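You operate a simulated robot arm through the tools that you are given. There is no shell and no other tool. Be economical: measure what you need, move in short steps, check, and stop when the job is done.

You are at the controls of a simulated robot arm. One attempt, no reset.

JOB
Stack the white carton on the brown one on the blue pallet and square them up.
Fine: close to the blue stop; slide the pusher plate up close to them and lay the blue pad on top.

The check looks at the end state, three seconds after you hand in, the way a careful person would. Anything else that was tipped, shoved, dropped, spilled or broken makes it a failure.

ROBOT AND FRAMES
A 6-joint arm with a two-finger gripper, on a carriage that runs on a rail from [-2.037, -0.02] to [0.303, 0.003] (x, y) and turns from -2.915 to 2.88 rad about z. Base frame: it is fixed where the carriage stands at the start and does not move with it; the origin is on the floor, on the carriage's upright axis, x ahead of it, y to its left, z up. Readings come in m, rad, newtons and seconds.
Its first joint turns from -2.897 to 2.897 rad. Places, roughly: deck of the small blue pallet [0.8, 0.2, 0.8]; orange pusher plate [0.8, 0, 0.9]. Payload 2.54 kg.
Tool frame: the origin (TCP) lies between the finger pads and is the grasp point; the fingertips stand 0.023 m ahead of it; z points along the fingers, y is the line along which they close. The gripper opens to 0.126 m. The gripper's body begins 0.082 m behind the TCP.
Orientation is that of the tool frame in the base frame, as [roll, pitch, yaw] about the fixed x, y, z axes, in that order (R = Rz(yaw) Ry(pitch) Rx(roll)). With the fingers straight down and closing along the base's y, the tool's x points along the base's -x, its y along +y and its z along -z.

CONTROLS
- The arm moves only by the tool apply_moves. Its argument "plan" is a list of rows, each a list of 3 entries, a list of its own where there are three numbers: the shift along the tool's x, y, z in m, then the turn, a rotation vector about the tool's x, y, z in rad, then the gripper command, from -1 (shut) to 1 (fully open), values between in proportion. In form: [[[dx, dy, dz], [wx, wy, wz], hand], ...]. A call has 1 to 20 rows; each row is the pose to reach, as a shift and turn from the pose commanded when the call began, along the tool's axes at that moment. Each row takes 0.2 s and may step no farther than 0.05 m and 0.15 rad from the row before; otherwise, or with a gripper value out of range, the whole call is refused. Where a pose cannot be reached the arm comes as near as it can. A force on the tool above 40 N (or 10 N above the force at the start of the call, whichever is more), or a blocked arm, ends the call early, and 0.2 s more pass. Each finger halts on what it meets, pressing with about 23 N; the grip force reading is that of the motor and also rises with nothing between the fingers. The clock runs only during rows and for 0.2 s after the last one: add rows that repeat a pose to give the fingers time. It gives the time, the measured TCP pose, the force on the tool (base axes), the opening and the grip force at its end, in the units of the frame above (readings bear some noise), with the torque about the TCP (base axes, N m) and any sound that the robot's microphone picked up.
- Cameras (640 x 400 px; columns grow to the right, rows downward): "scene" is now at [0.0644, 0.1647, 1.5297]; the picture's right is [-0.38, -0.92, 0.00], its down [-0.52, 0.21, -0.83] and it looks along [0.77, -0.32, -0.56] (base axes); focal length 252 px, centre (320, 200). "wrist" rides on the gripper at [0.082, 0.014, -0.122] in the tool frame; the picture's right is [-0.17, 0.99, 0.00], its down [-0.79, -0.13, -0.60] and it looks along [-0.59, -0.10, 0.80] (tool axes); focal length 243 px, centre (320, 200). There is no depth. A picture from a camera that has moved, and an enlarged one, comes with that camera's place and axes in the base frame and with its lens. The place of the scene camera against the robot may be out by one fixed shift of up to 0.012 m in any direction.
- get_image(camera): a new picture of that camera. The clock stands still meanwhile.
- raise_lower(by): slides the trunk up (or, below 0, down) by that many m; the arm and the scene camera ride with it, the base frame stays. It gives what a move gives, with no picture.
- base_move(legs): drives the robot by 1 to 6 legs, each [ahead, left, turn to the left] in m, m and rad, along the robot's own axes; the way and the turn of a leg run together, so that a leg with both is an arc; at most 1.5 m and 3.142 rad a leg. The arm and the cameras ride along, it lands a little off, and it stops where it bumps. It keeps to its track: a leg is cut to what the track allows. It gives what a move gives.
- turn_head(pan, tilt): turns the head with the scene camera to pan (to the left, within 2.094 rad either way) and tilt (down, from -0.506 to 1.204), counted from straight ahead of the robot. It gives what a move gives.
- close_up(camera, box): a new picture of the part [left, top, right, bottom] of that camera's present view, enlarged. The clock stands still meanwhile.
- close_job(): hands the job in; it is judged then, once.

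Work in short steps. Places have to be worked out from the pictures, the camera data and where the tool is seen: move nearer, look again, correct. Check each grasp and each placing, and mend what went wrong. You have 120 turns and 78 pictures in all, those below and enlarged ones among them. Open the gripper and draw the arm clear of the work before you hand the job in, unless the task says otherwise; then end with one line.

The tools are called after "Request:" by a JSON object that holds its "op" and its "data". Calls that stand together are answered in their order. apply_moves: Moves the arm, as the interface text tells. Its arguments: {"type":"object","properties":{"plan":{"type":"array"}},"required":["plan"]} The other tools are called the same way: raise_lower (by) slides the trunk up or down; base_move (legs) drives the base; turn_head (pan, tilt) turns the head that bears the scene camera; get_image (camera) takes a picture; close_up (camera, box) takes an enlarged picture of a part of a camera's view; close_job () hands the job in.

At the start:

```text
t: 0.0
position: [0.4567, -0.1887, 1.1527]
tcp_rot: [3.141, -0.001, 3.141]
wrist_force: [0.4, -0.3, 0.8]
moment: [0.01, -0.01, 0.0]
grip_width: 0.1261
finger_force: 0.1
trunk travel left (down, up): [-0.325, 0.165]
robot x, y, heading: [0.0028, 0.0007, -0.002]
head pan, tilt: [-0.391, 0.595]
```

scene: 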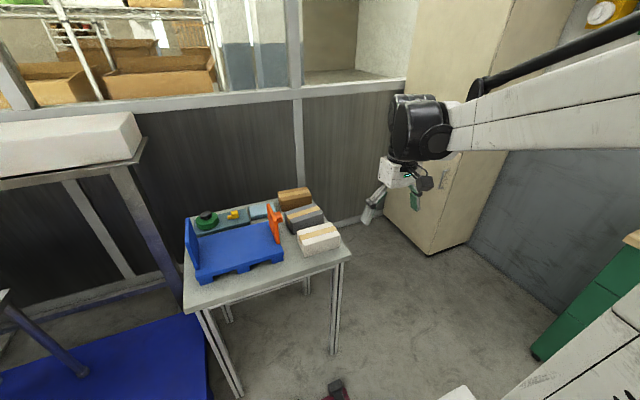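
wrist: 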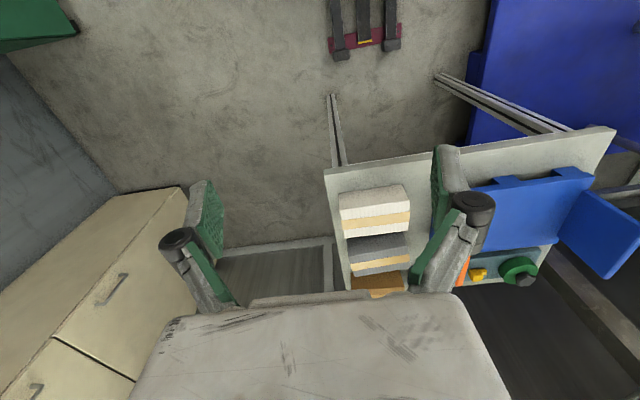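

The table carries a pallet with a blue stop, a pusher plate, three cartons (brown, grey, white) and some small items. I'll enlarge the work area.

Request:
{"op": "close_up", "data": {"camera": "scene", "box": [170, 170, 360, 290]}}

Request:
{"op": "close_up", "data": {"camera": "wrist", "box": [320, 120, 640, 320]}}

```text
3.33 times, centred on (265, 230) of scene
camera zoom: at [0.0644, 0.1647, 1.5297], right [-0.38, -0.92, 0.0], down [-0.52, 0.21, -0.83], along [0.77, -0.32, -0.56], focal length 842 px, centre (503, 100)
```

zoom: 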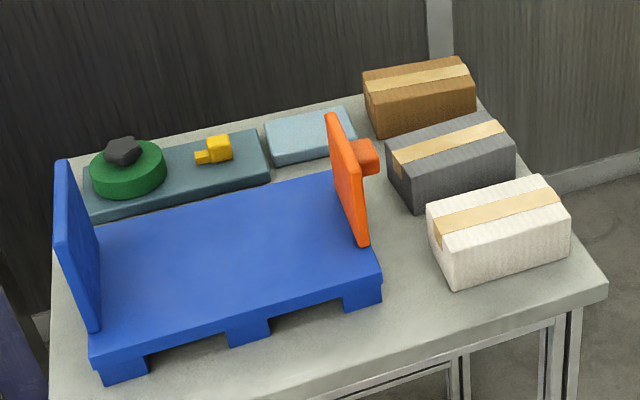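

```text
2.00 times, centred on (480, 220) of wrist
camera zoom: at [0.3753, -0.1742, 1.2741], right [0.17, 0.99, 0.0], down [0.79, -0.13, 0.6], along [0.59, -0.1, -0.8], focal length 485 px, centre (0, 160)
```

zoom: 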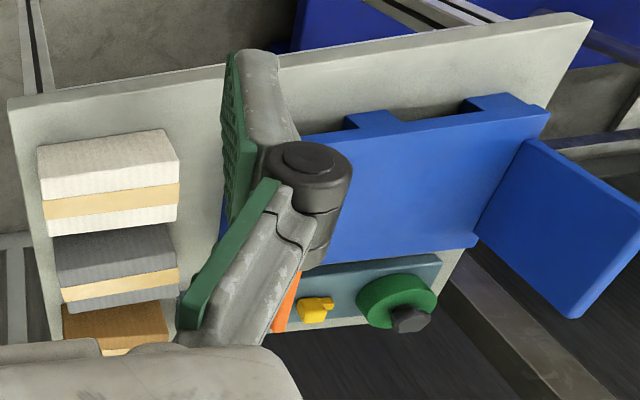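

I'll roll closer so everything behind the pallet comes into reach, and get a second viewpoint for triangulation.

Request:
{"op": "base_move", "data": {"legs": [[0.2, 0, 0]]}}

Request:
{"op": "turn_head", "data": {"pan": -0.2, "tilt": 0.8}}

Request:
{"op": "get_image", "data": {"camera": "scene"}}

Request:
{"op": "get_image", "data": {"camera": "wrist"}}

```text
t: 1.6
position: [0.6577, -0.1884, 1.1527]
tcp_rot: [-3.14, 0.0, 3.139]
wrist_force: [-1.0, 0.1, -0.3]
moment: [-0.01, 0.03, 0.0]
grip_width: 0.126
finger_force: 0.1
trunk travel left (down, up): [-0.325, 0.165]
robot x, y, heading: [0.2039, 0.0001, -0.003]
head pan, tilt: [-0.391, 0.595]
```

```text
t: 2.4
position: [0.6585, -0.1874, 1.1525]
tcp_rot: [3.139, 0.0, 3.137]
wrist_force: [-0.3, -0.6, 0.2]
moment: [-0.01, -0.02, -0.02]
grip_width: 0.126
finger_force: 0.1
trunk travel left (down, up): [-0.325, 0.165]
robot x, y, heading: [0.2018, 0.0007, -0.01]
head pan, tilt: [-0.201, 0.799]
```

```text
73 pictures are left
camera scene: at [0.2644, 0.1841, 1.5124], right [-0.2, -0.98, 0.0], down [-0.7, 0.15, -0.7], along [0.68, -0.14, -0.72], focal length 252 px, centre (320, 200)
```

scene: 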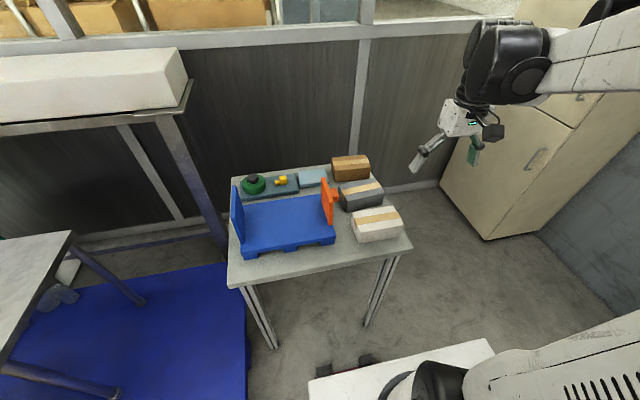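

```text
72 pictures are left
camera wrist: at [0.5767, -0.1736, 1.2741], right [0.17, 0.99, 0.0], down [0.79, -0.14, 0.6], along [0.59, -0.1, -0.8], focal length 243 px, centre (320, 200)
```

wrist: 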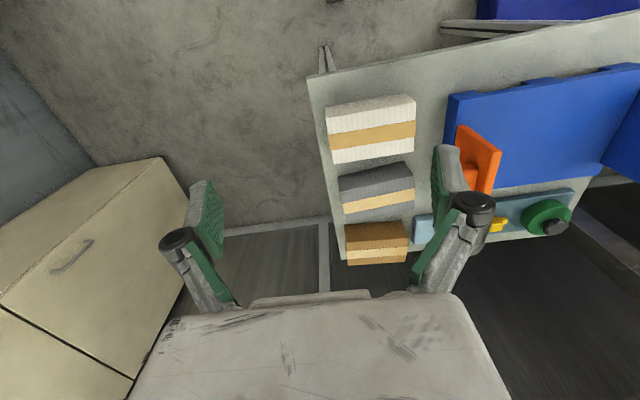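

Request:
{"op": "close_up", "data": {"camera": "scene", "box": [222, 145, 422, 270]}}

Request:
{"op": "close_up", "data": {"camera": "wrist", "box": [300, 60, 620, 260]}}

```text
3.20 times, centred on (322, 208) of scene
camera zoom: at [0.2644, 0.1841, 1.5124], right [-0.2, -0.98, 0.0], down [-0.7, 0.15, -0.7], along [0.68, -0.14, -0.72], focal length 808 px, centre (314, 176)
```

zoom: 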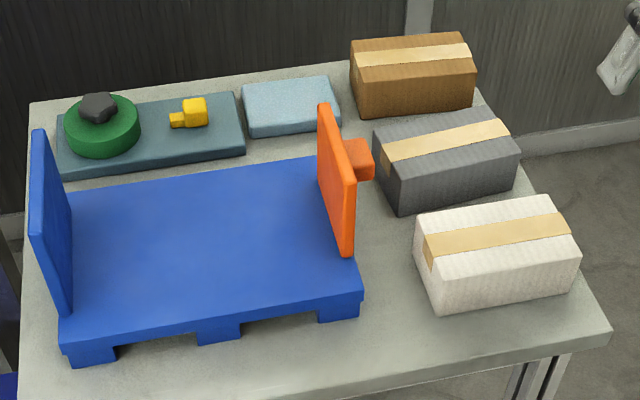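

```text
2.00 times, centred on (460, 160) of wrist
camera zoom: at [0.5767, -0.1736, 1.2741], right [0.17, 0.99, 0.0], down [0.79, -0.14, 0.6], along [0.59, -0.1, -0.8], focal length 485 px, centre (40, 280)
```

zoom: 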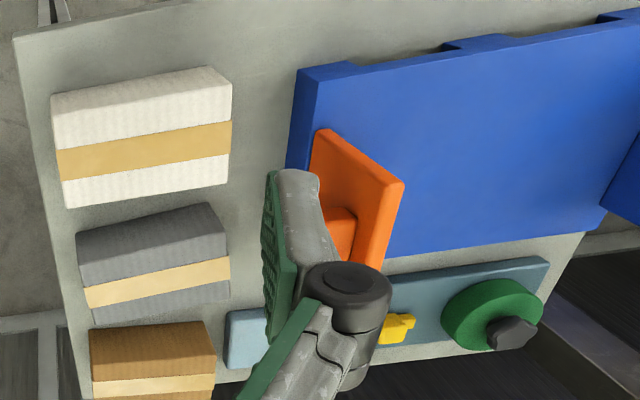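

White carton triangulates to about x 0.71–0.80, y −0.20…−0.04, top z ≈0.871; all cartons have their long side along y, so fingers must close along x. I'll turn the tool by −90° about its axis (camera on the −y side looking to +y).

Request:
{"op": "apply_moves", "data": {"plan": [[[0, 0, 0], [0, 0, -0.1428], 1], [[0, 0, 0], [0, 0, -0.2856], 1], [[0, 0, 0], [0, 0, -0.4284], 1], [[0, 0, 0], [0, 0, -0.5712], 1], [[0, 0, 0], [0, 0, -0.714], 1], [[0, 0, 0], [0, 0, -0.8568], 1], [[0, 0, 0], [0, 0, -0.9996], 1], [[0, 0, 0], [0, 0, -1.1424], 1], [[0, 0, 0], [0, 0, -1.2852], 1], [[0, 0, 0], [0, 0, -1.428], 1], [[0, 0, 0], [0, 0, -1.5708], 1]]}}

Request:
{"op": "get_image", "data": {"camera": "wrist"}}

```text
t: 4.8
position: [0.6576, -0.1877, 1.1517]
tcp_rot: [3.141, -0.001, -1.57]
wrist_force: [0.6, -0.1, 0.4]
moment: [-0.01, -0.02, 0.0]
grip_width: 0.1261
finger_force: 0.1
trunk travel left (down, up): [-0.325, 0.165]
robot x, y, heading: [0.2012, 0.0007, -0.003]
head pan, tilt: [-0.201, 0.799]
```

```text
69 pictures are left
camera wrist: at [0.6448, -0.2697, 1.2743], right [-0.99, 0.17, 0.0], down [0.13, 0.79, 0.6], along [0.1, 0.59, -0.8], focal length 243 px, centre (320, 200)
```

wrist: 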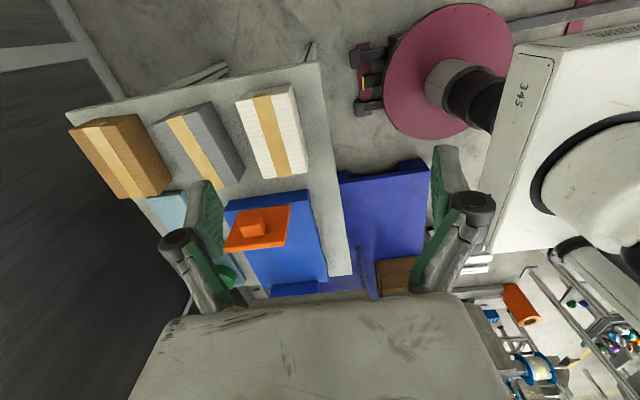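

Tool x is now −y, tool y is −x. I'll move to about (0.97, −0.2, 1.15) for a view of the pad, brown carton, and pusher.

Request:
{"op": "apply_moves", "data": {"plan": [[[0, -0.045, 0], [0, 0, 0], 1], [[0, -0.09, 0], [0, 0, 0], 1], [[0, -0.135, 0], [0, 0, 0], 1], [[0, -0.18, 0], [0, 0, 0], 1], [[0.005, -0.225, 0], [0, 0, 0], 1], [[0.01, -0.27, 0], [0, 0, 0], 1], [[0.012, -0.312, 0], [0, 0, 0], 1], [[0.012, -0.312, 0], [0, 0, 0], 1]]}}

Request:
{"op": "get_image", "data": {"camera": "wrist"}}

```text
t: 6.5
position: [0.969, -0.2038, 1.1541]
tcp_rot: [3.141, -0.001, -1.575]
wrist_force: [0.3, 1.0, -0.2]
moment: [-0.03, 0.01, -0.03]
grip_width: 0.1261
finger_force: 0.0
trunk travel left (down, up): [-0.325, 0.165]
robot x, y, heading: [0.2016, 0.0016, -0.004]
head pan, tilt: [-0.201, 0.799]
```

```text
68 pictures are left
camera wrist: at [0.9559, -0.2858, 1.2762], right [-0.99, 0.17, 0.0], down [0.14, 0.79, 0.6], along [0.1, 0.59, -0.8], focal length 243 px, centre (320, 200)
```

wrist: 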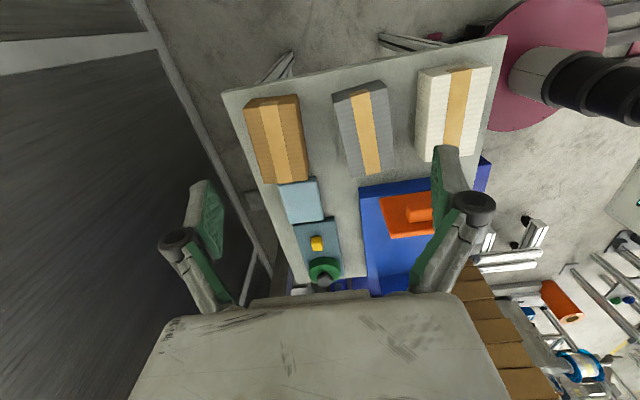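

Request:
{"op": "close_up", "data": {"camera": "wrist", "box": [210, 40, 530, 290]}}

```text
1.60 times, centred on (370, 165) of wrist
camera zoom: at [0.9559, -0.2858, 1.2762], right [-0.99, 0.17, 0.0], down [0.14, 0.79, 0.6], along [0.1, 0.59, -0.8], focal length 388 px, centre (240, 256)
```

zoom: 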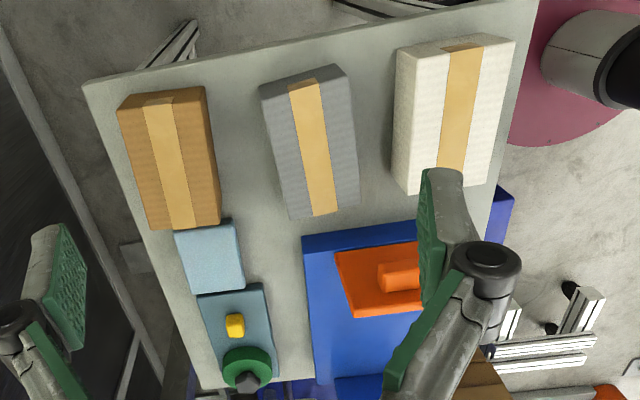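

Brown carton centre is about (1.066, −0.12), long side along y. I'll move above it at z≈1.0 and check.

Request:
{"op": "apply_moves", "data": {"plan": [[[-0.02, -0.025, 0.035], [0, 0, 0], 1], [[-0.04, -0.05, 0.065], [0, 0, 0], 1], [[-0.06, -0.075, 0.1], [0, 0, 0], 1], [[-0.084, -0.097, 0.135], [0, 0, 0], 1], [[-0.084, -0.097, 0.154], [0, 0, 0], 1], [[-0.084, -0.097, 0.154], [0, 0, 0], 1]]}}

Request:
{"op": "get_image", "data": {"camera": "wrist"}}

Request:
{"op": "close_up", "data": {"camera": "scene", "box": [222, 125, 422, 250]}}

```text
t: 8.0
position: [1.0654, -0.1165, 0.9965]
tcp_rot: [-3.141, -0.001, -1.574]
wrist_force: [0.0, 0.3, 0.2]
moment: [0.0, -0.02, 0.0]
grip_width: 0.126
finger_force: 0.1
trunk travel left (down, up): [-0.325, 0.165]
robot x, y, heading: [0.2012, 0.0048, -0.005]
head pan, tilt: [-0.201, 0.799]
```

```text
66 pictures are left
camera wrist: at [1.0529, -0.1986, 1.1184], right [-0.99, 0.17, 0.0], down [0.14, 0.79, 0.6], along [0.1, 0.59, -0.8], focal length 243 px, centre (320, 200)
```

wrist: 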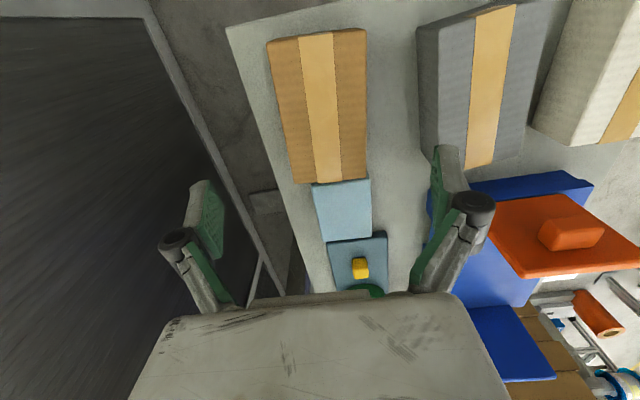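

```text
3.20 times, centred on (322, 188) of scene
camera zoom: at [0.2643, 0.184, 1.5124], right [-0.2, -0.98, 0.0], down [-0.7, 0.15, -0.7], along [0.68, -0.14, -0.72], focal length 808 px, centre (314, 240)
```

zoom: 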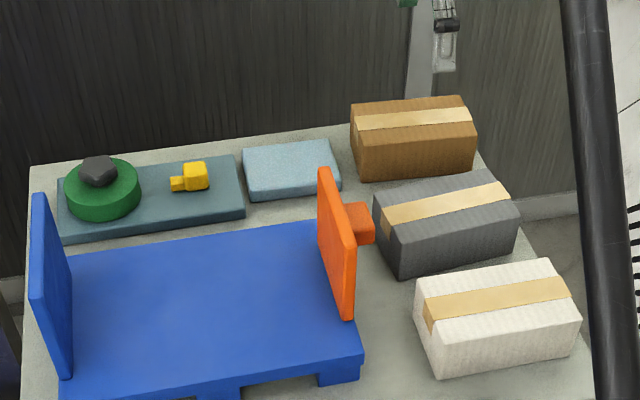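

Brown is turned about −0.075 rad, centre ≈(1.066, −0.117), so I'm right over it. I'll rotate to match and descend to z≈0.845.

Request:
{"op": "apply_moves", "data": {"plan": [[[0, 0, 0.03], [0, 0, 0.04], 1], [[0, 0, 0.06], [0, 0, 0.075], 1], [[0, 0, 0.09], [0, 0, 0.075], 1], [[0, 0, 0.12], [0, 0, 0.075], 1], [[0, 0, 0.14], [0, 0, 0.075], 1], [[0, 0, 0.151], [0, 0, 0.075], 1], [[0, 0, 0.151], [0, 0, 0.075], 1]]}}

Request:
{"op": "get_image", "data": {"camera": "wrist"}}

```text
t: 9.6
position: [1.0658, -0.1162, 0.8461]
tcp_rot: [3.142, 0.0, -1.649]
wrist_force: [0.0, 0.4, -0.2]
moment: [0.02, 0.01, 0.01]
grip_width: 0.1262
finger_force: 0.1
trunk travel left (down, up): [-0.325, 0.165]
robot x, y, heading: [0.1962, 0.0035, -0.005]
head pan, tilt: [-0.201, 0.799]
```

```text
64 pictures are left
camera wrist: at [1.0462, -0.1978, 0.9691], right [-0.97, 0.24, 0.0], down [0.19, 0.78, 0.6], along [0.14, 0.58, -0.8], focal length 243 px, centre (320, 200)
```

wrist: 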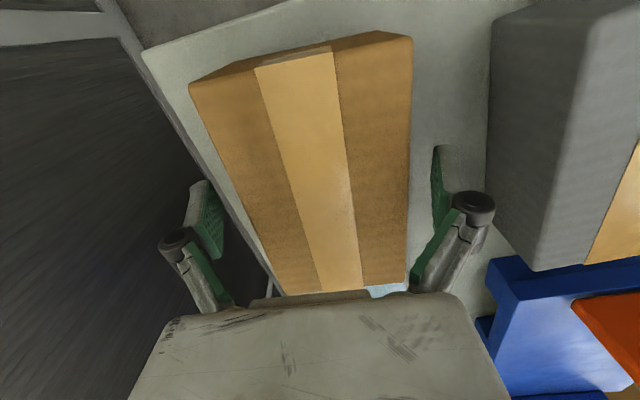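

Fingers straddle the brown carton. Closing.

Request:
{"op": "apply_moves", "data": {"plan": [[[0, 0, 0], [0, 0, 0], 0.3], [[0, 0, 0], [0, 0, 0], -0.2], [[0, 0, 0], [0, 0, 0], -1], [[0, 0, 0], [0, 0, 0], -1], [[0, 0, 0], [0, 0, 0], -1]]}}

```text
t: 10.8
position: [1.0654, -0.1169, 0.846]
tcp_rot: [3.141, -0.001, -1.648]
wrist_force: [0.3, -1.0, 3.9]
moment: [0.05, 0.08, 0.3]
grip_width: 0.0927
finger_force: 23.1
trunk travel left (down, up): [-0.325, 0.165]
robot x, y, heading: [0.2062, 0.0017, -0.003]
head pan, tilt: [-0.201, 0.799]
```

Gripped at 0.093 m. Lifting straight up and checking.

Request:
{"op": "apply_moves", "data": {"plan": [[[0, 0, -0.02], [0, 0, 0], -1], [[0, 0, -0.06], [0, 0, 0], -1], [[0, 0, -0.1], [0, 0, 0], -1], [[0, 0, -0.15], [0, 0, 0], -1], [[0, 0, -0.18], [0, 0, 0], -1], [[0, 0, -0.18], [0, 0, 0], -1]]}}

Request:
{"op": "get_image", "data": {"camera": "wrist"}}

Request:
{"op": "get_image", "data": {"camera": "scene"}}

```text
t: 12.2
position: [1.0652, -0.1151, 1.026]
tcp_rot: [3.142, 0.0, -1.649]
wrist_force: [0.1, 0.0, -2.7]
moment: [-0.01, -0.03, 0.03]
grip_width: 0.0921
finger_force: 22.5
trunk travel left (down, up): [-0.325, 0.165]
robot x, y, heading: [0.2024, 0.0038, -0.006]
head pan, tilt: [-0.201, 0.799]
```

```text
63 pictures are left
camera wrist: at [1.0455, -0.1962, 1.1482], right [-0.97, 0.24, 0.0], down [0.19, 0.78, 0.6], along [0.14, 0.58, -0.8], focal length 243 px, centre (320, 200)
```

wrist: 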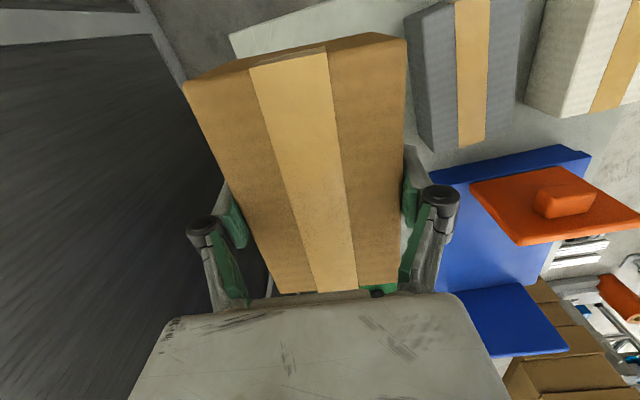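

```text
62 pictures are left
camera scene: at [0.2644, 0.1842, 1.5123], right [-0.2, -0.98, 0.0], down [-0.7, 0.15, -0.7], along [0.68, -0.14, -0.72], focal length 252 px, centre (320, 200)
```

scene: 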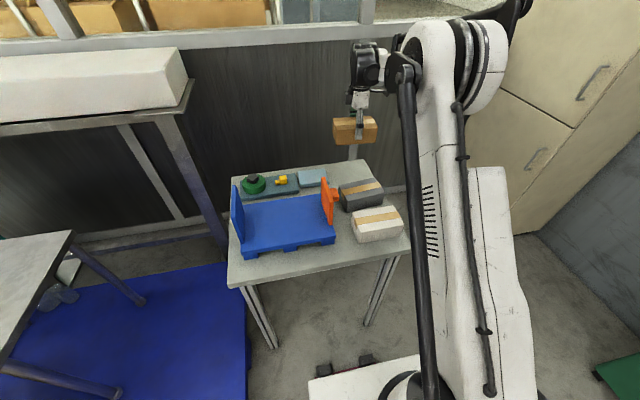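

Brown is held (≈0.3 kg). Stop and plate tops are near z≈0.95, so I'll carry it at z≈1.08 to over the pallet and square the yaw.

Request:
{"op": "apply_moves", "data": {"plan": [[[0, 0, -0.04], [0, 0, 0], -1], [[-0.03, 0.03, -0.054], [0, 0, -0.02], -1], [[-0.06, 0.06, -0.054], [0, 0, -0.04], -1], [[-0.09, 0.09, -0.054], [0, 0, -0.06], -1], [[-0.12, 0.12, -0.054], [0, 0, -0.085], -1], [[-0.15, 0.15, -0.054], [0, 0, -0.085], -1], [[-0.18, 0.18, -0.054], [0, 0, -0.085], -1], [[-0.21, 0.21, -0.054], [0, 0, -0.085], -1], [[-0.24, 0.235, -0.054], [0, 0, -0.085], -1], [[-0.2756, 0.2593, -0.054], [0, 0, -0.085], -1], [[-0.2756, 0.2593, -0.054], [0, 0, -0.085], -1]]}}

Request:
{"op": "get_image", "data": {"camera": "wrist"}}

Request:
{"op": "close_up", "data": {"camera": "scene", "box": [202, 125, 402, 265]}}

```text
t: 14.6
position: [0.8277, 0.1751, 1.08]
tcp_rot: [-3.14, -0.001, -1.563]
wrist_force: [0.3, 0.5, -4.0]
moment: [-0.06, -0.02, 0.02]
grip_width: 0.0923
finger_force: 23.2
trunk travel left (down, up): [-0.325, 0.165]
robot x, y, heading: [0.205, 0.0047, 0.003]
head pan, tilt: [-0.201, 0.799]
```

```text
61 pictures are left
camera wrist: at [0.8155, 0.0927, 1.2028], right [-0.99, 0.16, 0.0], down [0.13, 0.79, 0.6], along [0.1, 0.59, -0.8], focal length 243 px, centre (320, 200)
```

wrist: 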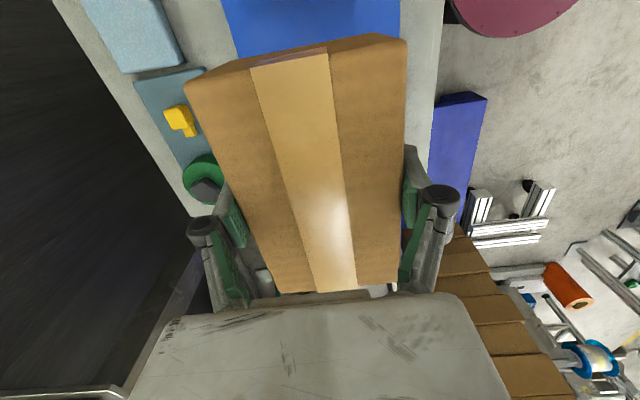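

```text
2.86 times, centred on (302, 195) of scene
camera zoom: at [0.2644, 0.1848, 1.5123], right [-0.2, -0.98, 0.0], down [-0.7, 0.15, -0.7], along [0.68, -0.14, -0.72], focal length 721 px, centre (371, 214)
```

zoom: 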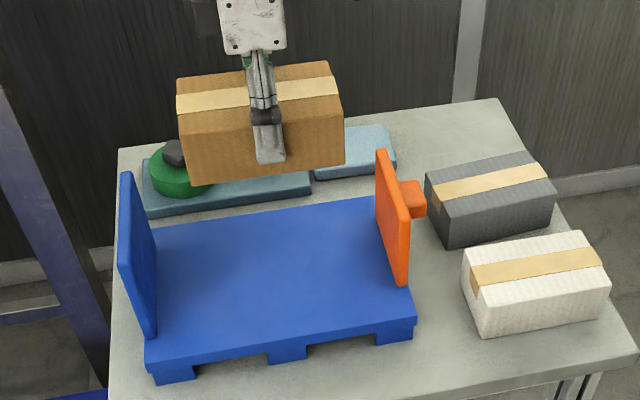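

Carton hangs square, spanning ±0.077 in y about the TCP, bottom 0.036 below it; stop face ≈ y 0.32, pallet centre x≈0.832. Lowering to z≈0.905 with a ~3 cm gap to the stop.

Request:
{"op": "apply_moves", "data": {"plan": [[[-0.02, -0.002, 0.04], [0, 0, 0], -1], [[-0.04, -0.004, 0.08], [0, 0, 0], -1], [[-0.04, -0.004, 0.12], [0, 0, 0], -1], [[-0.04, -0.004, 0.15], [0, 0, 0], -1], [[-0.04, -0.004, 0.175], [0, 0, 0], -1], [[-0.04, -0.004, 0.175], [0, 0, 0], -1]]}}

Request:
{"op": "close_up", "data": {"camera": "scene", "box": [202, 125, 402, 265]}}

```text
t: 15.9
position: [0.8322, 0.2151, 0.9039]
tcp_rot: [-3.141, 0.001, -1.564]
wrist_force: [0.0, 0.3, -3.0]
moment: [-0.02, 0.01, 0.01]
grip_width: 0.0925
finger_force: 22.9
trunk travel left (down, up): [-0.325, 0.165]
robot x, y, heading: [0.2012, 0.0027, -0.002]
head pan, tilt: [-0.201, 0.799]
```

```text
2.86 times, centred on (302, 195) of scene
camera zoom: at [0.2647, 0.1844, 1.5123], right [-0.2, -0.98, 0.0], down [-0.7, 0.15, -0.7], along [0.68, -0.14, -0.72], focal length 721 px, centre (371, 214)
```

zoom: 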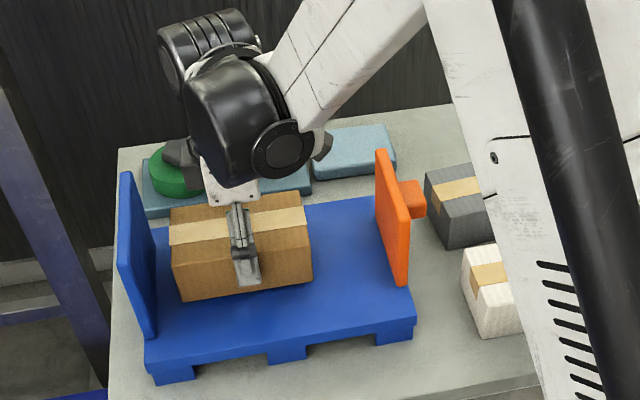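

Clear. I'll lower in 3–5 mm steps until the force shows contact with the deck.

Request:
{"op": "apply_moves", "data": {"plan": [[[0, 0, 0.005], [0, 0, 0], -1], [[0, 0, 0.01], [0, 0, 0], -1], [[0, 0, 0.012], [0, 0, 0], -1]]}}

Request:
{"op": "apply_moves", "data": {"plan": [[[0, 0, 0.004], [0, 0, 0], -1]]}}

```text
t: 16.8
position: [0.8331, 0.2163, 0.8941]
tcp_rot: [-3.14, -0.001, -1.566]
wrist_force: [4.9, -5.2, 26.8]
moment: [0.07, -0.12, 0.06]
grip_width: 0.0994
finger_force: 22.4
trunk travel left (down, up): [-0.325, 0.165]
robot x, y, heading: [0.207, 0.0029, -0.003]
head pan, tilt: [-0.201, 0.799]
```

```text
t: 17.1
position: [0.8324, 0.2168, 0.8901]
tcp_rot: [3.14, 0.001, -1.565]
wrist_force: [0.9, -5.7, 27.3]
moment: [0.07, 0.01, -0.04]
grip_width: 0.0995
finger_force: 22.5
trunk travel left (down, up): [-0.325, 0.165]
robot x, y, heading: [0.1982, 0.0013, -0.006]
head pan, tilt: [-0.201, 0.799]
```

Contact: the deck is at about z≈0.858. I pressed 27 N; easing up slightly.

Request:
{"op": "apply_moves", "data": {"plan": [[[0, 0, -0.004], [0, 0, 0], -1]]}}

Request:
{"op": "get_image", "data": {"camera": "wrist"}}

Request:
{"op": "close_up", "data": {"camera": "scene", "box": [202, 165, 322, 265]}}

```text
t: 17.6
position: [0.8327, 0.2191, 0.8932]
tcp_rot: [-3.139, -0.001, -1.565]
wrist_force: [0.4, -1.4, -2.5]
moment: [0.03, -0.04, 0.0]
grip_width: 0.0943
finger_force: 23.1
trunk travel left (down, up): [-0.325, 0.165]
robot x, y, heading: [0.2017, 0.0028, -0.004]
head pan, tilt: [-0.201, 0.799]
```

```text
58 pictures are left
camera wrist: at [0.8215, 0.1364, 1.0161], right [-0.99, 0.16, 0.0], down [0.13, 0.79, 0.6], along [0.09, 0.59, -0.8], focal length 243 px, centre (320, 200)
```

wrist: 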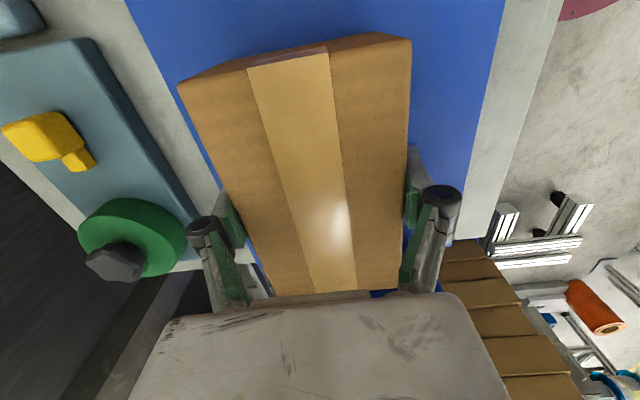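

```text
4.00 times, centred on (262, 215) of scene
camera zoom: at [0.2641, 0.1839, 1.5121], right [-0.2, -0.98, 0.0], down [-0.7, 0.15, -0.7], along [0.68, -0.14, -0.72], focal length 1010 px, centre (552, 140)
```

zoom: 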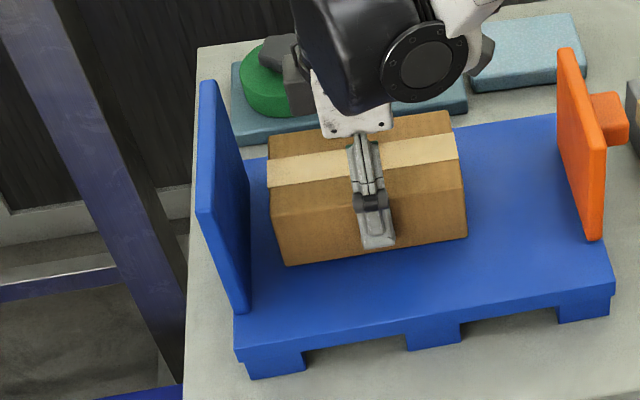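

Carton just touches the deck; gap to the stop ≈2.4 cm. Lift 2 mm and slide toward the stop by 16 mm, then creep.

Request:
{"op": "apply_moves", "data": {"plan": [[[0, 0, -0.003], [0, 0, 0], -1], [[-0.008, 0, -0.003], [0, 0, 0], -1], [[-0.016, 0, -0.003], [0, 0, 0], -1], [[-0.016, 0, -0.003], [0, 0, 0], -1]]}}

Request:
{"op": "apply_moves", "data": {"plan": [[[-0.003, 0, 0], [0, 0, 0], -1]]}}

Request:
{"op": "close_up", "data": {"camera": "scene", "box": [202, 165, 322, 265]}}

```text
t: 18.6
position: [0.8353, 0.2348, 0.8977]
tcp_rot: [3.141, 0.0, -1.563]
wrist_force: [-0.4, -0.2, -2.6]
moment: [-0.01, 0.02, -0.02]
grip_width: 0.0936
finger_force: 23.3
trunk travel left (down, up): [-0.325, 0.165]
robot x, y, heading: [0.2028, 0.0036, -0.005]
head pan, tilt: [-0.201, 0.799]
```

```text
t: 18.9
position: [0.8334, 0.2391, 0.897]
tcp_rot: [3.141, -0.001, -1.563]
wrist_force: [1.0, -0.1, -2.9]
moment: [-0.03, 0.0, 0.02]
grip_width: 0.0937
finger_force: 23.0
trunk travel left (down, up): [-0.325, 0.165]
robot x, y, heading: [0.2007, 0.0014, -0.007]
head pan, tilt: [-0.201, 0.799]
```

```text
4.00 times, centred on (262, 215) of scene
camera zoom: at [0.2646, 0.1841, 1.5124], right [-0.2, -0.98, 0.0], down [-0.7, 0.15, -0.7], along [0.68, -0.14, -0.72], focal length 1010 px, centre (552, 140)
```

zoom: 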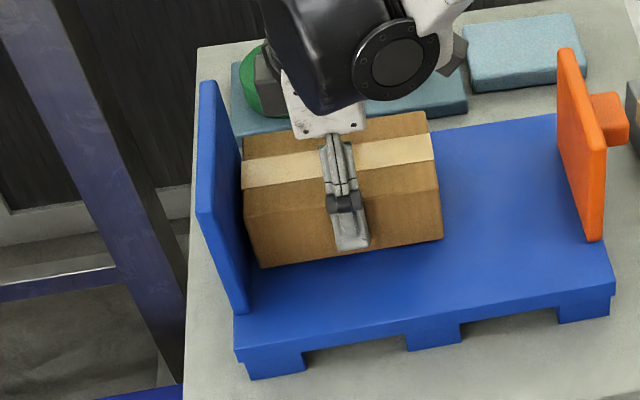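

Remaining gap ≈9 mm. Creep on.

Request:
{"op": "apply_moves", "data": {"plan": [[[-0.003, 0, 0], [0, 0, 0], -1], [[-0.005, 0, 0], [0, 0, 0], -1]]}}

Request:
{"op": "apply_moves", "data": {"plan": [[[-0.002, 0, 0], [0, 0, 0], -1]]}}

Request:
{"op": "apply_moves", "data": {"plan": [[[-0.002, 0, 0], [0, 0, 0], -1]]}}

Request:
{"op": "close_up", "data": {"camera": "scene", "box": [202, 165, 322, 265]}}

```text
t: 19.6
position: [0.8338, 0.2421, 0.8986]
tcp_rot: [-3.14, -0.001, -1.564]
wrist_force: [-0.3, -0.7, -3.7]
moment: [0.01, -0.01, 0.01]
grip_width: 0.0934
finger_force: 23.4
trunk travel left (down, up): [-0.325, 0.165]
robot x, y, heading: [0.2052, 0.0026, -0.012]
head pan, tilt: [-0.201, 0.799]
```

```text
t: 19.9
position: [0.834, 0.244, 0.8974]
tcp_rot: [-3.141, 0.0, -1.564]
wrist_force: [-0.1, 0.0, -3.1]
moment: [-0.02, 0.01, 0.03]
grip_width: 0.0938
finger_force: 23.2
trunk travel left (down, up): [-0.325, 0.165]
robot x, y, heading: [0.2015, 0.0034, -0.008]
head pan, tilt: [-0.201, 0.799]
```

```text
t: 20.4
position: [0.8335, 0.2456, 0.8968]
tcp_rot: [-3.142, 0.0, -1.566]
wrist_force: [-0.3, -8.6, -5.1]
moment: [0.1, -0.12, 0.36]
grip_width: 0.0937
finger_force: 22.7
trunk travel left (down, up): [-0.325, 0.165]
robot x, y, heading: [0.201, 0.0051, -0.006]
head pan, tilt: [-0.201, 0.799]
```

```text
4.00 times, centred on (262, 215) of scene
camera zoom: at [0.2647, 0.1837, 1.5124], right [-0.2, -0.98, 0.0], down [-0.7, 0.15, -0.7], along [0.68, -0.14, -0.72], focal length 1010 px, centre (552, 140)
```

zoom: 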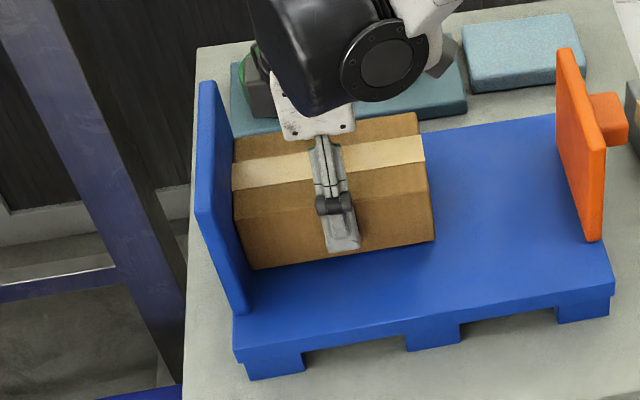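

Contact: 8.6 N with a torque showing the −x corner touched first, agreeing with my earlier ~0.02 rad estimate of skew. Back off a hair, rotate +0.025 rad, and creep again.

Request:
{"op": "apply_moves", "data": {"plan": [[[0.002, 0, 0], [0, 0, -0.025], -1]]}}

Request:
{"op": "apply_moves", "data": {"plan": [[[-0.002, 0, 0], [0, 0, 0], -1]]}}

Request:
{"op": "apply_moves", "data": {"plan": [[[-0.001, 0, 0], [0, 0, 0], -1]]}}

```text
t: 20.8
position: [0.8327, 0.2434, 0.8974]
tcp_rot: [3.141, 0.0, -1.54]
wrist_force: [0.1, -2.1, -3.3]
moment: [0.03, -0.04, -0.15]
grip_width: 0.0932
finger_force: 22.7
trunk travel left (down, up): [-0.325, 0.165]
robot x, y, heading: [0.2049, -0.0, -0.001]
head pan, tilt: [-0.201, 0.799]
```

```text
t: 21.1
position: [0.833, 0.2454, 0.896]
tcp_rot: [-3.141, -0.002, -1.541]
wrist_force: [-1.9, -11.0, -0.6]
moment: [0.52, -0.16, -0.34]
grip_width: 0.0937
finger_force: 23.2
trunk travel left (down, up): [-0.325, 0.165]
robot x, y, heading: [0.2006, 0.0046, -0.003]
head pan, tilt: [-0.201, 0.799]
```

```text
t: 21.6
position: [0.8339, 0.2453, 0.8975]
tcp_rot: [3.141, 0.001, -1.542]
wrist_force: [-0.3, -19.2, -0.4]
moment: [0.57, -0.13, -0.86]
grip_width: 0.0931
finger_force: 23.0
trunk travel left (down, up): [-0.325, 0.165]
robot x, y, heading: [0.2025, 0.0005, -0.005]
head pan, tilt: [-0.201, 0.799]
```

Now the other corner leads, so the square angle is between (≈ −1.553). Back off 2 mm, rotate half-way back, touch lightly again.

Request:
{"op": "apply_moves", "data": {"plan": [[[0.002, 0, 0], [0, 0, 0.012], -1]]}}

Request:
{"op": "apply_moves", "data": {"plan": [[[-0.001, 0, 0], [0, 0, 0], -1]]}}

```text
t: 21.9
position: [0.8324, 0.2446, 0.8953]
tcp_rot: [-3.142, -0.001, -1.55]
wrist_force: [-4.6, -12.2, -5.6]
moment: [0.09, -0.01, -0.17]
grip_width: 0.0932
finger_force: 23.5
trunk travel left (down, up): [-0.325, 0.165]
robot x, y, heading: [0.2006, -0.0012, -0.005]
head pan, tilt: [-0.201, 0.799]
```

```text
t: 22.4
position: [0.8341, 0.2451, 0.8977]
tcp_rot: [3.14, 0.0, -1.552]
wrist_force: [-2.7, -13.6, -7.9]
moment: [-0.13, 0.21, -0.37]
grip_width: 0.0936
finger_force: 22.8
trunk travel left (down, up): [-0.325, 0.165]
robot x, y, heading: [0.2022, 0.0014, -0.003]
head pan, tilt: [-0.201, 0.799]
```

Close to square. Back off ~1.5 mm with a tiny rotation, then lower to the deck.

Request:
{"op": "apply_moves", "data": {"plan": [[[0.0015, 0, 0], [0, 0, 0.004], -1]]}}

Request:
{"op": "apply_moves", "data": {"plan": [[[0, 0, 0.002], [0, 0, 0], -1], [[0, 0, 0.004], [0, 0, 0], -1]]}}

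```text
t: 22.8
position: [0.8326, 0.2458, 0.8962]
tcp_rot: [3.141, 0.001, -1.554]
wrist_force: [-2.4, -6.6, -2.9]
moment: [0.15, -0.11, -0.1]
grip_width: 0.0935
finger_force: 22.5
trunk travel left (down, up): [-0.325, 0.165]
robot x, y, heading: [0.2028, -0.0033, -0.004]
head pan, tilt: [-0.201, 0.799]
```

```text
t: 23.4
position: [0.8332, 0.2454, 0.893]
tcp_rot: [3.14, 0.001, -1.556]
wrist_force: [0.4, 2.4, 3.9]
moment: [0.69, 0.01, -0.09]
grip_width: 0.0942
finger_force: 22.6
trunk travel left (down, up): [-0.325, 0.165]
robot x, y, heading: [0.202, 0.0001, -0.0]
head pan, tilt: [-0.201, 0.799]
```

Resting on the deck. Open and check.

Request:
{"op": "apply_moves", "data": {"plan": [[[0, 0, 0.001], [0, 0, 0], -0.2], [[0, 0, 0.001], [0, 0, 0], 0.3], [[0, 0, 0.001], [0, 0, 0], 0.7], [[0, 0, 0.001], [0, 0, 0], 1], [[0, 0, 0.001], [0, 0, 0], 1]]}}

Request:
{"op": "get_image", "data": {"camera": "wrist"}}

Request:
{"op": "close_up", "data": {"camera": "scene", "box": [202, 165, 322, 265]}}

```text
t: 24.6
position: [0.8337, 0.2452, 0.8914]
tcp_rot: [3.14, 0.0, -1.557]
wrist_force: [-0.3, -0.3, -1.0]
moment: [0.04, 0.01, -0.01]
grip_width: 0.126
finger_force: 0.1
trunk travel left (down, up): [-0.325, 0.165]
robot x, y, heading: [0.2019, -0.0001, -0.003]
head pan, tilt: [-0.201, 0.799]
```

```text
54 pictures are left
camera wrist: at [0.821, 0.1623, 1.0142], right [-0.99, 0.15, 0.0], down [0.12, 0.79, 0.6], along [0.09, 0.59, -0.8], focal length 243 px, centre (320, 200)
```

wrist: 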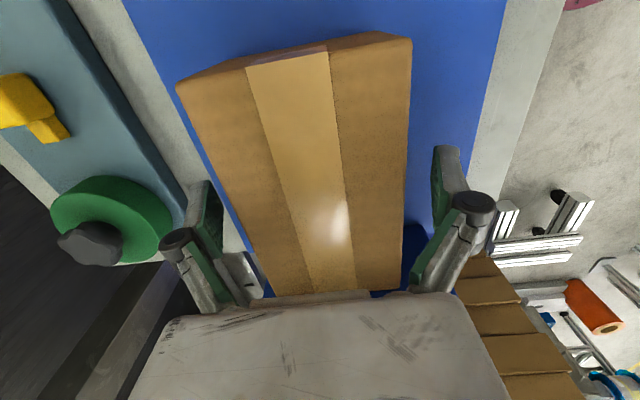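

```text
4.00 times, centred on (262, 215) of scene
camera zoom: at [0.2643, 0.1842, 1.5124], right [-0.2, -0.98, 0.0], down [-0.7, 0.15, -0.7], along [0.68, -0.14, -0.72], focal length 1010 px, centre (552, 140)
```

zoom: 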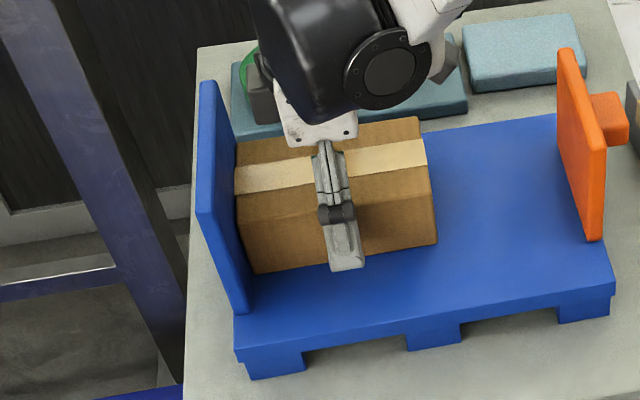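

Brown sits against the stop. Withdraw up and travel over to the white carton.

Request:
{"op": "apply_moves", "data": {"plan": [[[0, 0, -0.045], [0, 0, 0], 1], [[0, 0, -0.09], [0, 0, 0], 1], [[0, 0, -0.135], [0, 0, 0], 1], [[0, 0, -0.18], [0, 0, 0], 1], [[0.045, 0.01, -0.18], [0, 0, 0], 1], [[0.09, 0.02, -0.18], [0, 0, 0], 1], [[0.135, 0.03, -0.18], [0, 0, 0], 1], [[0.18, 0.04, -0.18], [0, 0, 0], 1], [[0.225, 0.05, -0.18], [0, 0, 0.02], 1], [[0.27, 0.06, -0.18], [0, 0, 0.05], 1], [[0.315, 0.07, -0.17], [0, 0, 0.05], 1], [[0.36, 0.085, -0.15], [0, 0, 0.05], 1], [[0.364, 0.085, -0.13], [0, 0, 0.05], 1], [[0.364, 0.085, -0.13], [0, 0, 0.05], 1]]}}

Request:
{"op": "get_image", "data": {"camera": "wrist"}}

Request:
{"op": "close_up", "data": {"camera": "scene", "box": [202, 125, 422, 265]}}

```text
refused: row 12 steps farther than a row can; nothing moved
```

```text
52 pictures are left
camera wrist: at [0.821, 0.1623, 1.0142], right [-0.99, 0.15, 0.0], down [0.12, 0.79, 0.6], along [0.09, 0.59, -0.8], focal length 243 px, centre (320, 200)
```

wrist: 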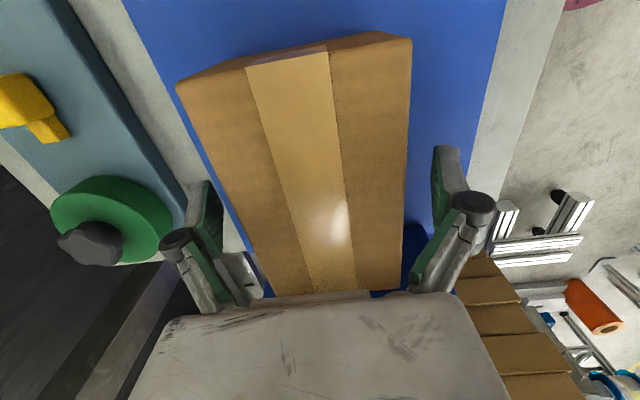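

```text
2.86 times, centred on (312, 195) of scene
camera zoom: at [0.2643, 0.1842, 1.5124], right [-0.2, -0.98, 0.0], down [-0.7, 0.15, -0.7], along [0.68, -0.14, -0.72], focal length 721 px, centre (343, 214)
```

zoom: 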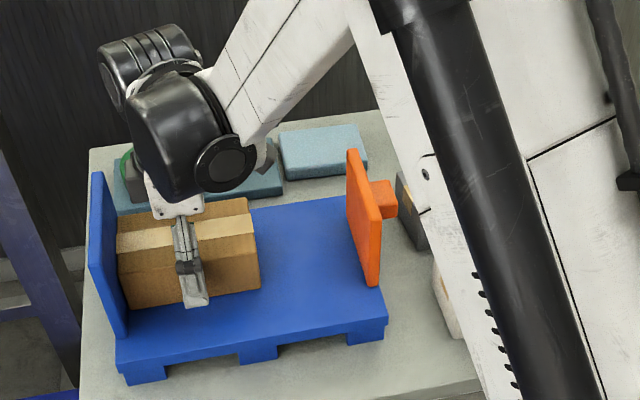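

The step was too big in one row; same path with smaller steps.

Request:
{"op": "apply_moves", "data": {"plan": [[[0, 0, -0.045], [0, 0, 0], 1], [[0, 0, -0.09], [0, 0, 0], 1], [[0, 0, -0.135], [0, 0, 0], 1], [[0, 0, -0.18], [0, 0, 0], 1], [[0.04, 0.01, -0.18], [0, 0, 0], 1], [[0.08, 0.02, -0.18], [0, 0, 0], 1], [[0.12, 0.03, -0.18], [0, 0, 0], 1], [[0.16, 0.04, -0.18], [0, 0, 0], 1], [[0.2, 0.05, -0.18], [0, 0, 0.02], 1], [[0.24, 0.06, -0.18], [0, 0, 0.05], 1], [[0.28, 0.07, -0.18], [0, 0, 0.05], 1], [[0.32, 0.08, -0.17], [0, 0, 0.05], 1], [[0.35, 0.085, -0.15], [0, 0, 0.05], 1], [[0.364, 0.085, -0.13], [0, 0, 0.05], 1], [[0.364, 0.085, -0.13], [0, 0, 0.05], 1]]}}

Request:
{"op": "get_image", "data": {"camera": "wrist"}}

Request:
{"op": "close_up", "data": {"camera": "scene", "box": [202, 125, 422, 265]}}

```text
t: 27.8
position: [0.7548, -0.1212, 1.0216]
tcp_rot: [3.141, 0.0, -1.607]
wrist_force: [-0.5, -0.6, 0.4]
moment: [0.0, 0.03, -0.04]
grip_width: 0.126
finger_force: 0.0
trunk travel left (down, up): [-0.325, 0.165]
robot x, y, heading: [0.203, 0.0005, -0.006]
head pan, tilt: [-0.201, 0.799]
```

```text
50 pictures are left
camera wrist: at [0.7396, -0.2036, 1.1447], right [-0.98, 0.2, 0.0], down [0.16, 0.79, 0.6], along [0.12, 0.59, -0.8], focal length 243 px, centre (320, 200)
```

wrist: 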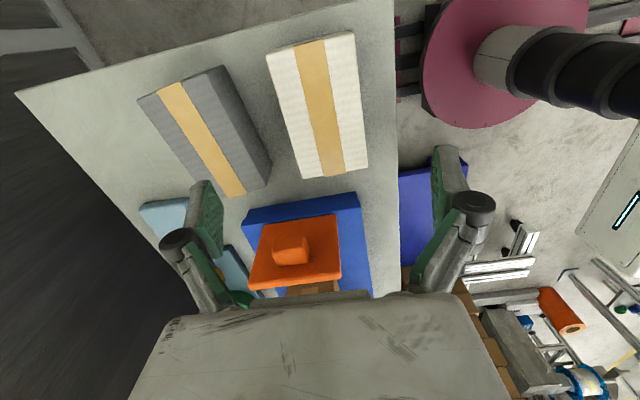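

```text
2.86 times, centred on (312, 195) of scene
camera zoom: at [0.2645, 0.184, 1.5124], right [-0.2, -0.98, 0.0], down [-0.7, 0.15, -0.7], along [0.68, -0.14, -0.72], focal length 721 px, centre (343, 214)
```

zoom: 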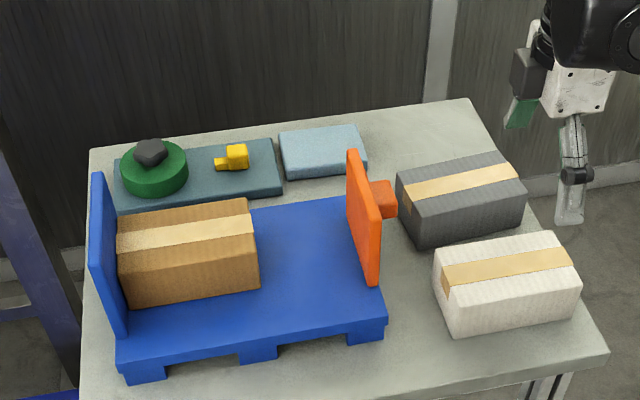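

Brown looks well placed against the stop. White lies centred and aligned with the tool within ~2 mm (7 mm off along y). Descend with that correction.

Request:
{"op": "apply_moves", "data": {"plan": [[[-0.0075, 0.002, 0.04], [0, 0, 0], 1], [[-0.0075, 0.002, 0.08], [0, 0, 0], 1], [[-0.0075, 0.002, 0.12], [0, 0, 0], 1], [[-0.0075, 0.002, 0.15], [0, 0, 0], 1], [[-0.0075, 0.002, 0.1755], [0, 0, 0], 1], [[-0.0075, 0.002, 0.1755], [0, 0, 0], 1]]}}

Request:
{"op": "get_image", "data": {"camera": "wrist"}}

```text
t: 29.1
position: [0.7517, -0.1124, 0.8465]
tcp_rot: [3.142, 0.0, -1.605]
wrist_force: [-0.2, 0.2, -0.4]
moment: [0.0, 0.0, -0.04]
grip_width: 0.1262
finger_force: 0.1
trunk travel left (down, up): [-0.325, 0.165]
robot x, y, heading: [0.2044, 0.0014, -0.003]
head pan, tilt: [-0.201, 0.799]
```

```text
48 pictures are left
camera wrist: at [0.7361, -0.1937, 0.97], right [-0.98, 0.2, 0.0], down [0.16, 0.79, 0.6], along [0.12, 0.59, -0.8], focal length 243 px, centre (320, 200)
```

wrist: 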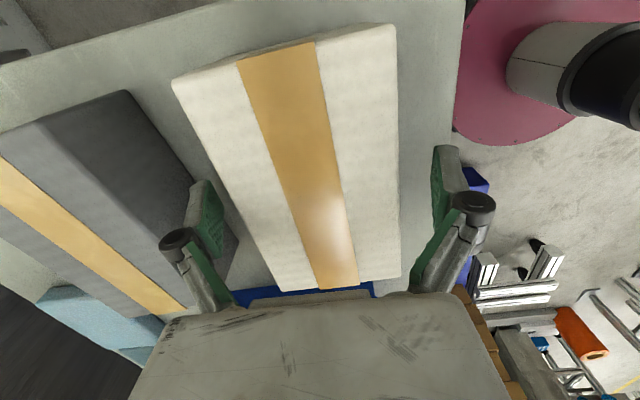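

White is ~0.025 rad off the tool's heading; correct it and grip.

Request:
{"op": "apply_moves", "data": {"plan": [[[0, 0, 0], [0, 0, -0.022], 1], [[0, 0, 0], [0, 0, -0.022], 0.3], [[0, 0, 0], [0, 0, -0.022], -0.2], [[0, 0, 0], [0, 0, -0.022], -1], [[0, 0, 0], [0, 0, -0.022], -1], [[0, 0, 0], [0, 0, -0.022], -1]]}}

Request:
{"op": "apply_moves", "data": {"plan": [[[0, 0, -0.02], [0, 0, 0], -1], [[0, 0, -0.06], [0, 0, 0], -1], [[0, 0, -0.1], [0, 0, 0], -1], [[0, 0, -0.15], [0, 0, 0], -1], [[0, 0, -0.2], [0, 0, 0], -1], [[0, 0, -0.25], [0, 0, 0], -1], [[0, 0, -0.29], [0, 0, 0], -1], [[0, 0, -0.29], [0, 0, 0], -1]]}}

Request:
{"op": "get_image", "data": {"camera": "wrist"}}

```text
t: 30.6
position: [0.7508, -0.1125, 0.8463]
tcp_rot: [3.141, 0.0, -1.583]
wrist_force: [1.5, -0.3, 5.3]
moment: [0.01, 0.0, 0.22]
grip_width: 0.093
finger_force: 22.7
trunk travel left (down, up): [-0.325, 0.165]
robot x, y, heading: [0.2017, 0.0014, -0.007]
head pan, tilt: [-0.201, 0.799]
```

```text
t: 32.4
position: [0.7534, -0.1128, 1.1387]
tcp_rot: [3.14, 0.0, -1.582]
wrist_force: [-0.6, 1.3, -4.0]
moment: [-0.03, 0.01, 0.01]
grip_width: 0.0928
finger_force: 22.4
trunk travel left (down, up): [-0.325, 0.165]
robot x, y, heading: [0.2047, 0.0022, -0.003]
head pan, tilt: [-0.201, 0.799]
```

```text
47 pictures are left
camera wrist: at [0.7395, -0.1954, 1.2614], right [-0.98, 0.18, 0.0], down [0.14, 0.79, 0.6], along [0.11, 0.59, -0.8], focal length 243 px, centre (320, 200)
```

wrist: 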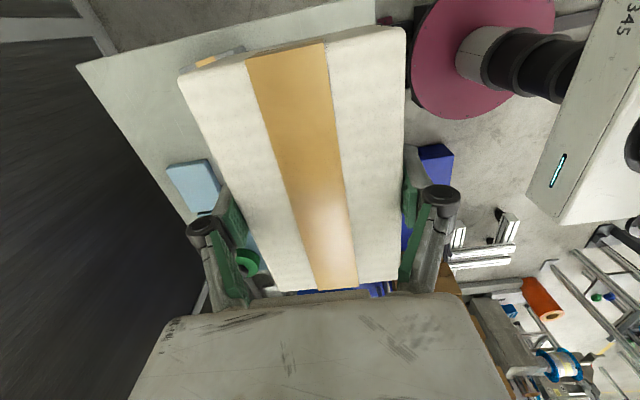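

White held (slightly straighter than brown was). Carry it over brown with 2 cm clearance to the stop and lower to ~1.5 cm above.

Request:
{"op": "apply_moves", "data": {"plan": [[[-0.045, -0.01, 0], [0, 0, 0], -1], [[-0.09, -0.02, 0], [0, 0, 0], -1], [[-0.135, -0.03, 0], [0, 0, 0], -1], [[-0.18, -0.04, 0], [0, 0, 0], -1], [[-0.225, -0.05, 0], [0, 0, -0.008], -1], [[-0.27, -0.06, 0], [0, 0, -0.017], -1], [[-0.315, -0.07, 0], [0, 0, -0.017], -1], [[-0.339, -0.076, 0], [0, 0, -0.017], -1], [[-0.339, -0.076, 0.04], [0, 0, -0.017], -1], [[-0.339, -0.076, 0.08], [0, 0, -0.017], -1], [[-0.339, -0.076, 0.12], [0, 0, -0.017], -1], [[-0.339, -0.076, 0.155], [0, 0, -0.017], -1], [[-0.339, -0.076, 0.16], [0, 0, -0.017], -1]]}}

Request:
{"op": "close_up", "data": {"camera": "scene", "box": [202, 145, 322, 265]}}

Request:
{"op": "get_image", "data": {"camera": "wrist"}}

```text
t: 35.1
position: [0.8315, 0.2252, 0.9748]
tcp_rot: [-3.14, 0.001, -1.567]
wrist_force: [-0.2, 0.1, -4.1]
moment: [0.0, 0.0, -0.04]
grip_width: 0.0926
finger_force: 23.2
trunk travel left (down, up): [-0.325, 0.165]
robot x, y, heading: [0.2048, 0.0005, -0.006]
head pan, tilt: [-0.201, 0.799]
```

```text
3.33 times, centred on (262, 205) of scene
camera zoom: at [0.2647, 0.1843, 1.5124], right [-0.2, -0.98, 0.0], down [-0.7, 0.15, -0.7], along [0.68, -0.14, -0.72], focal length 842 px, centre (513, 183)
```

zoom: 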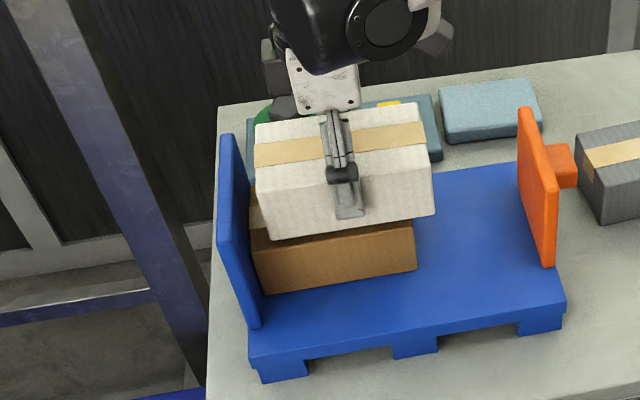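

```text
45 pictures are left
camera wrist: at [0.8192, 0.1429, 1.0972], right [-0.99, 0.16, 0.0], down [0.13, 0.79, 0.6], along [0.1, 0.59, -0.8], focal length 243 px, centre (320, 200)
```

wrist: 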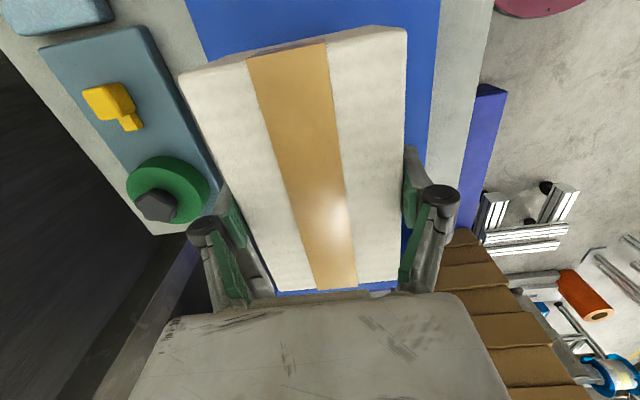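

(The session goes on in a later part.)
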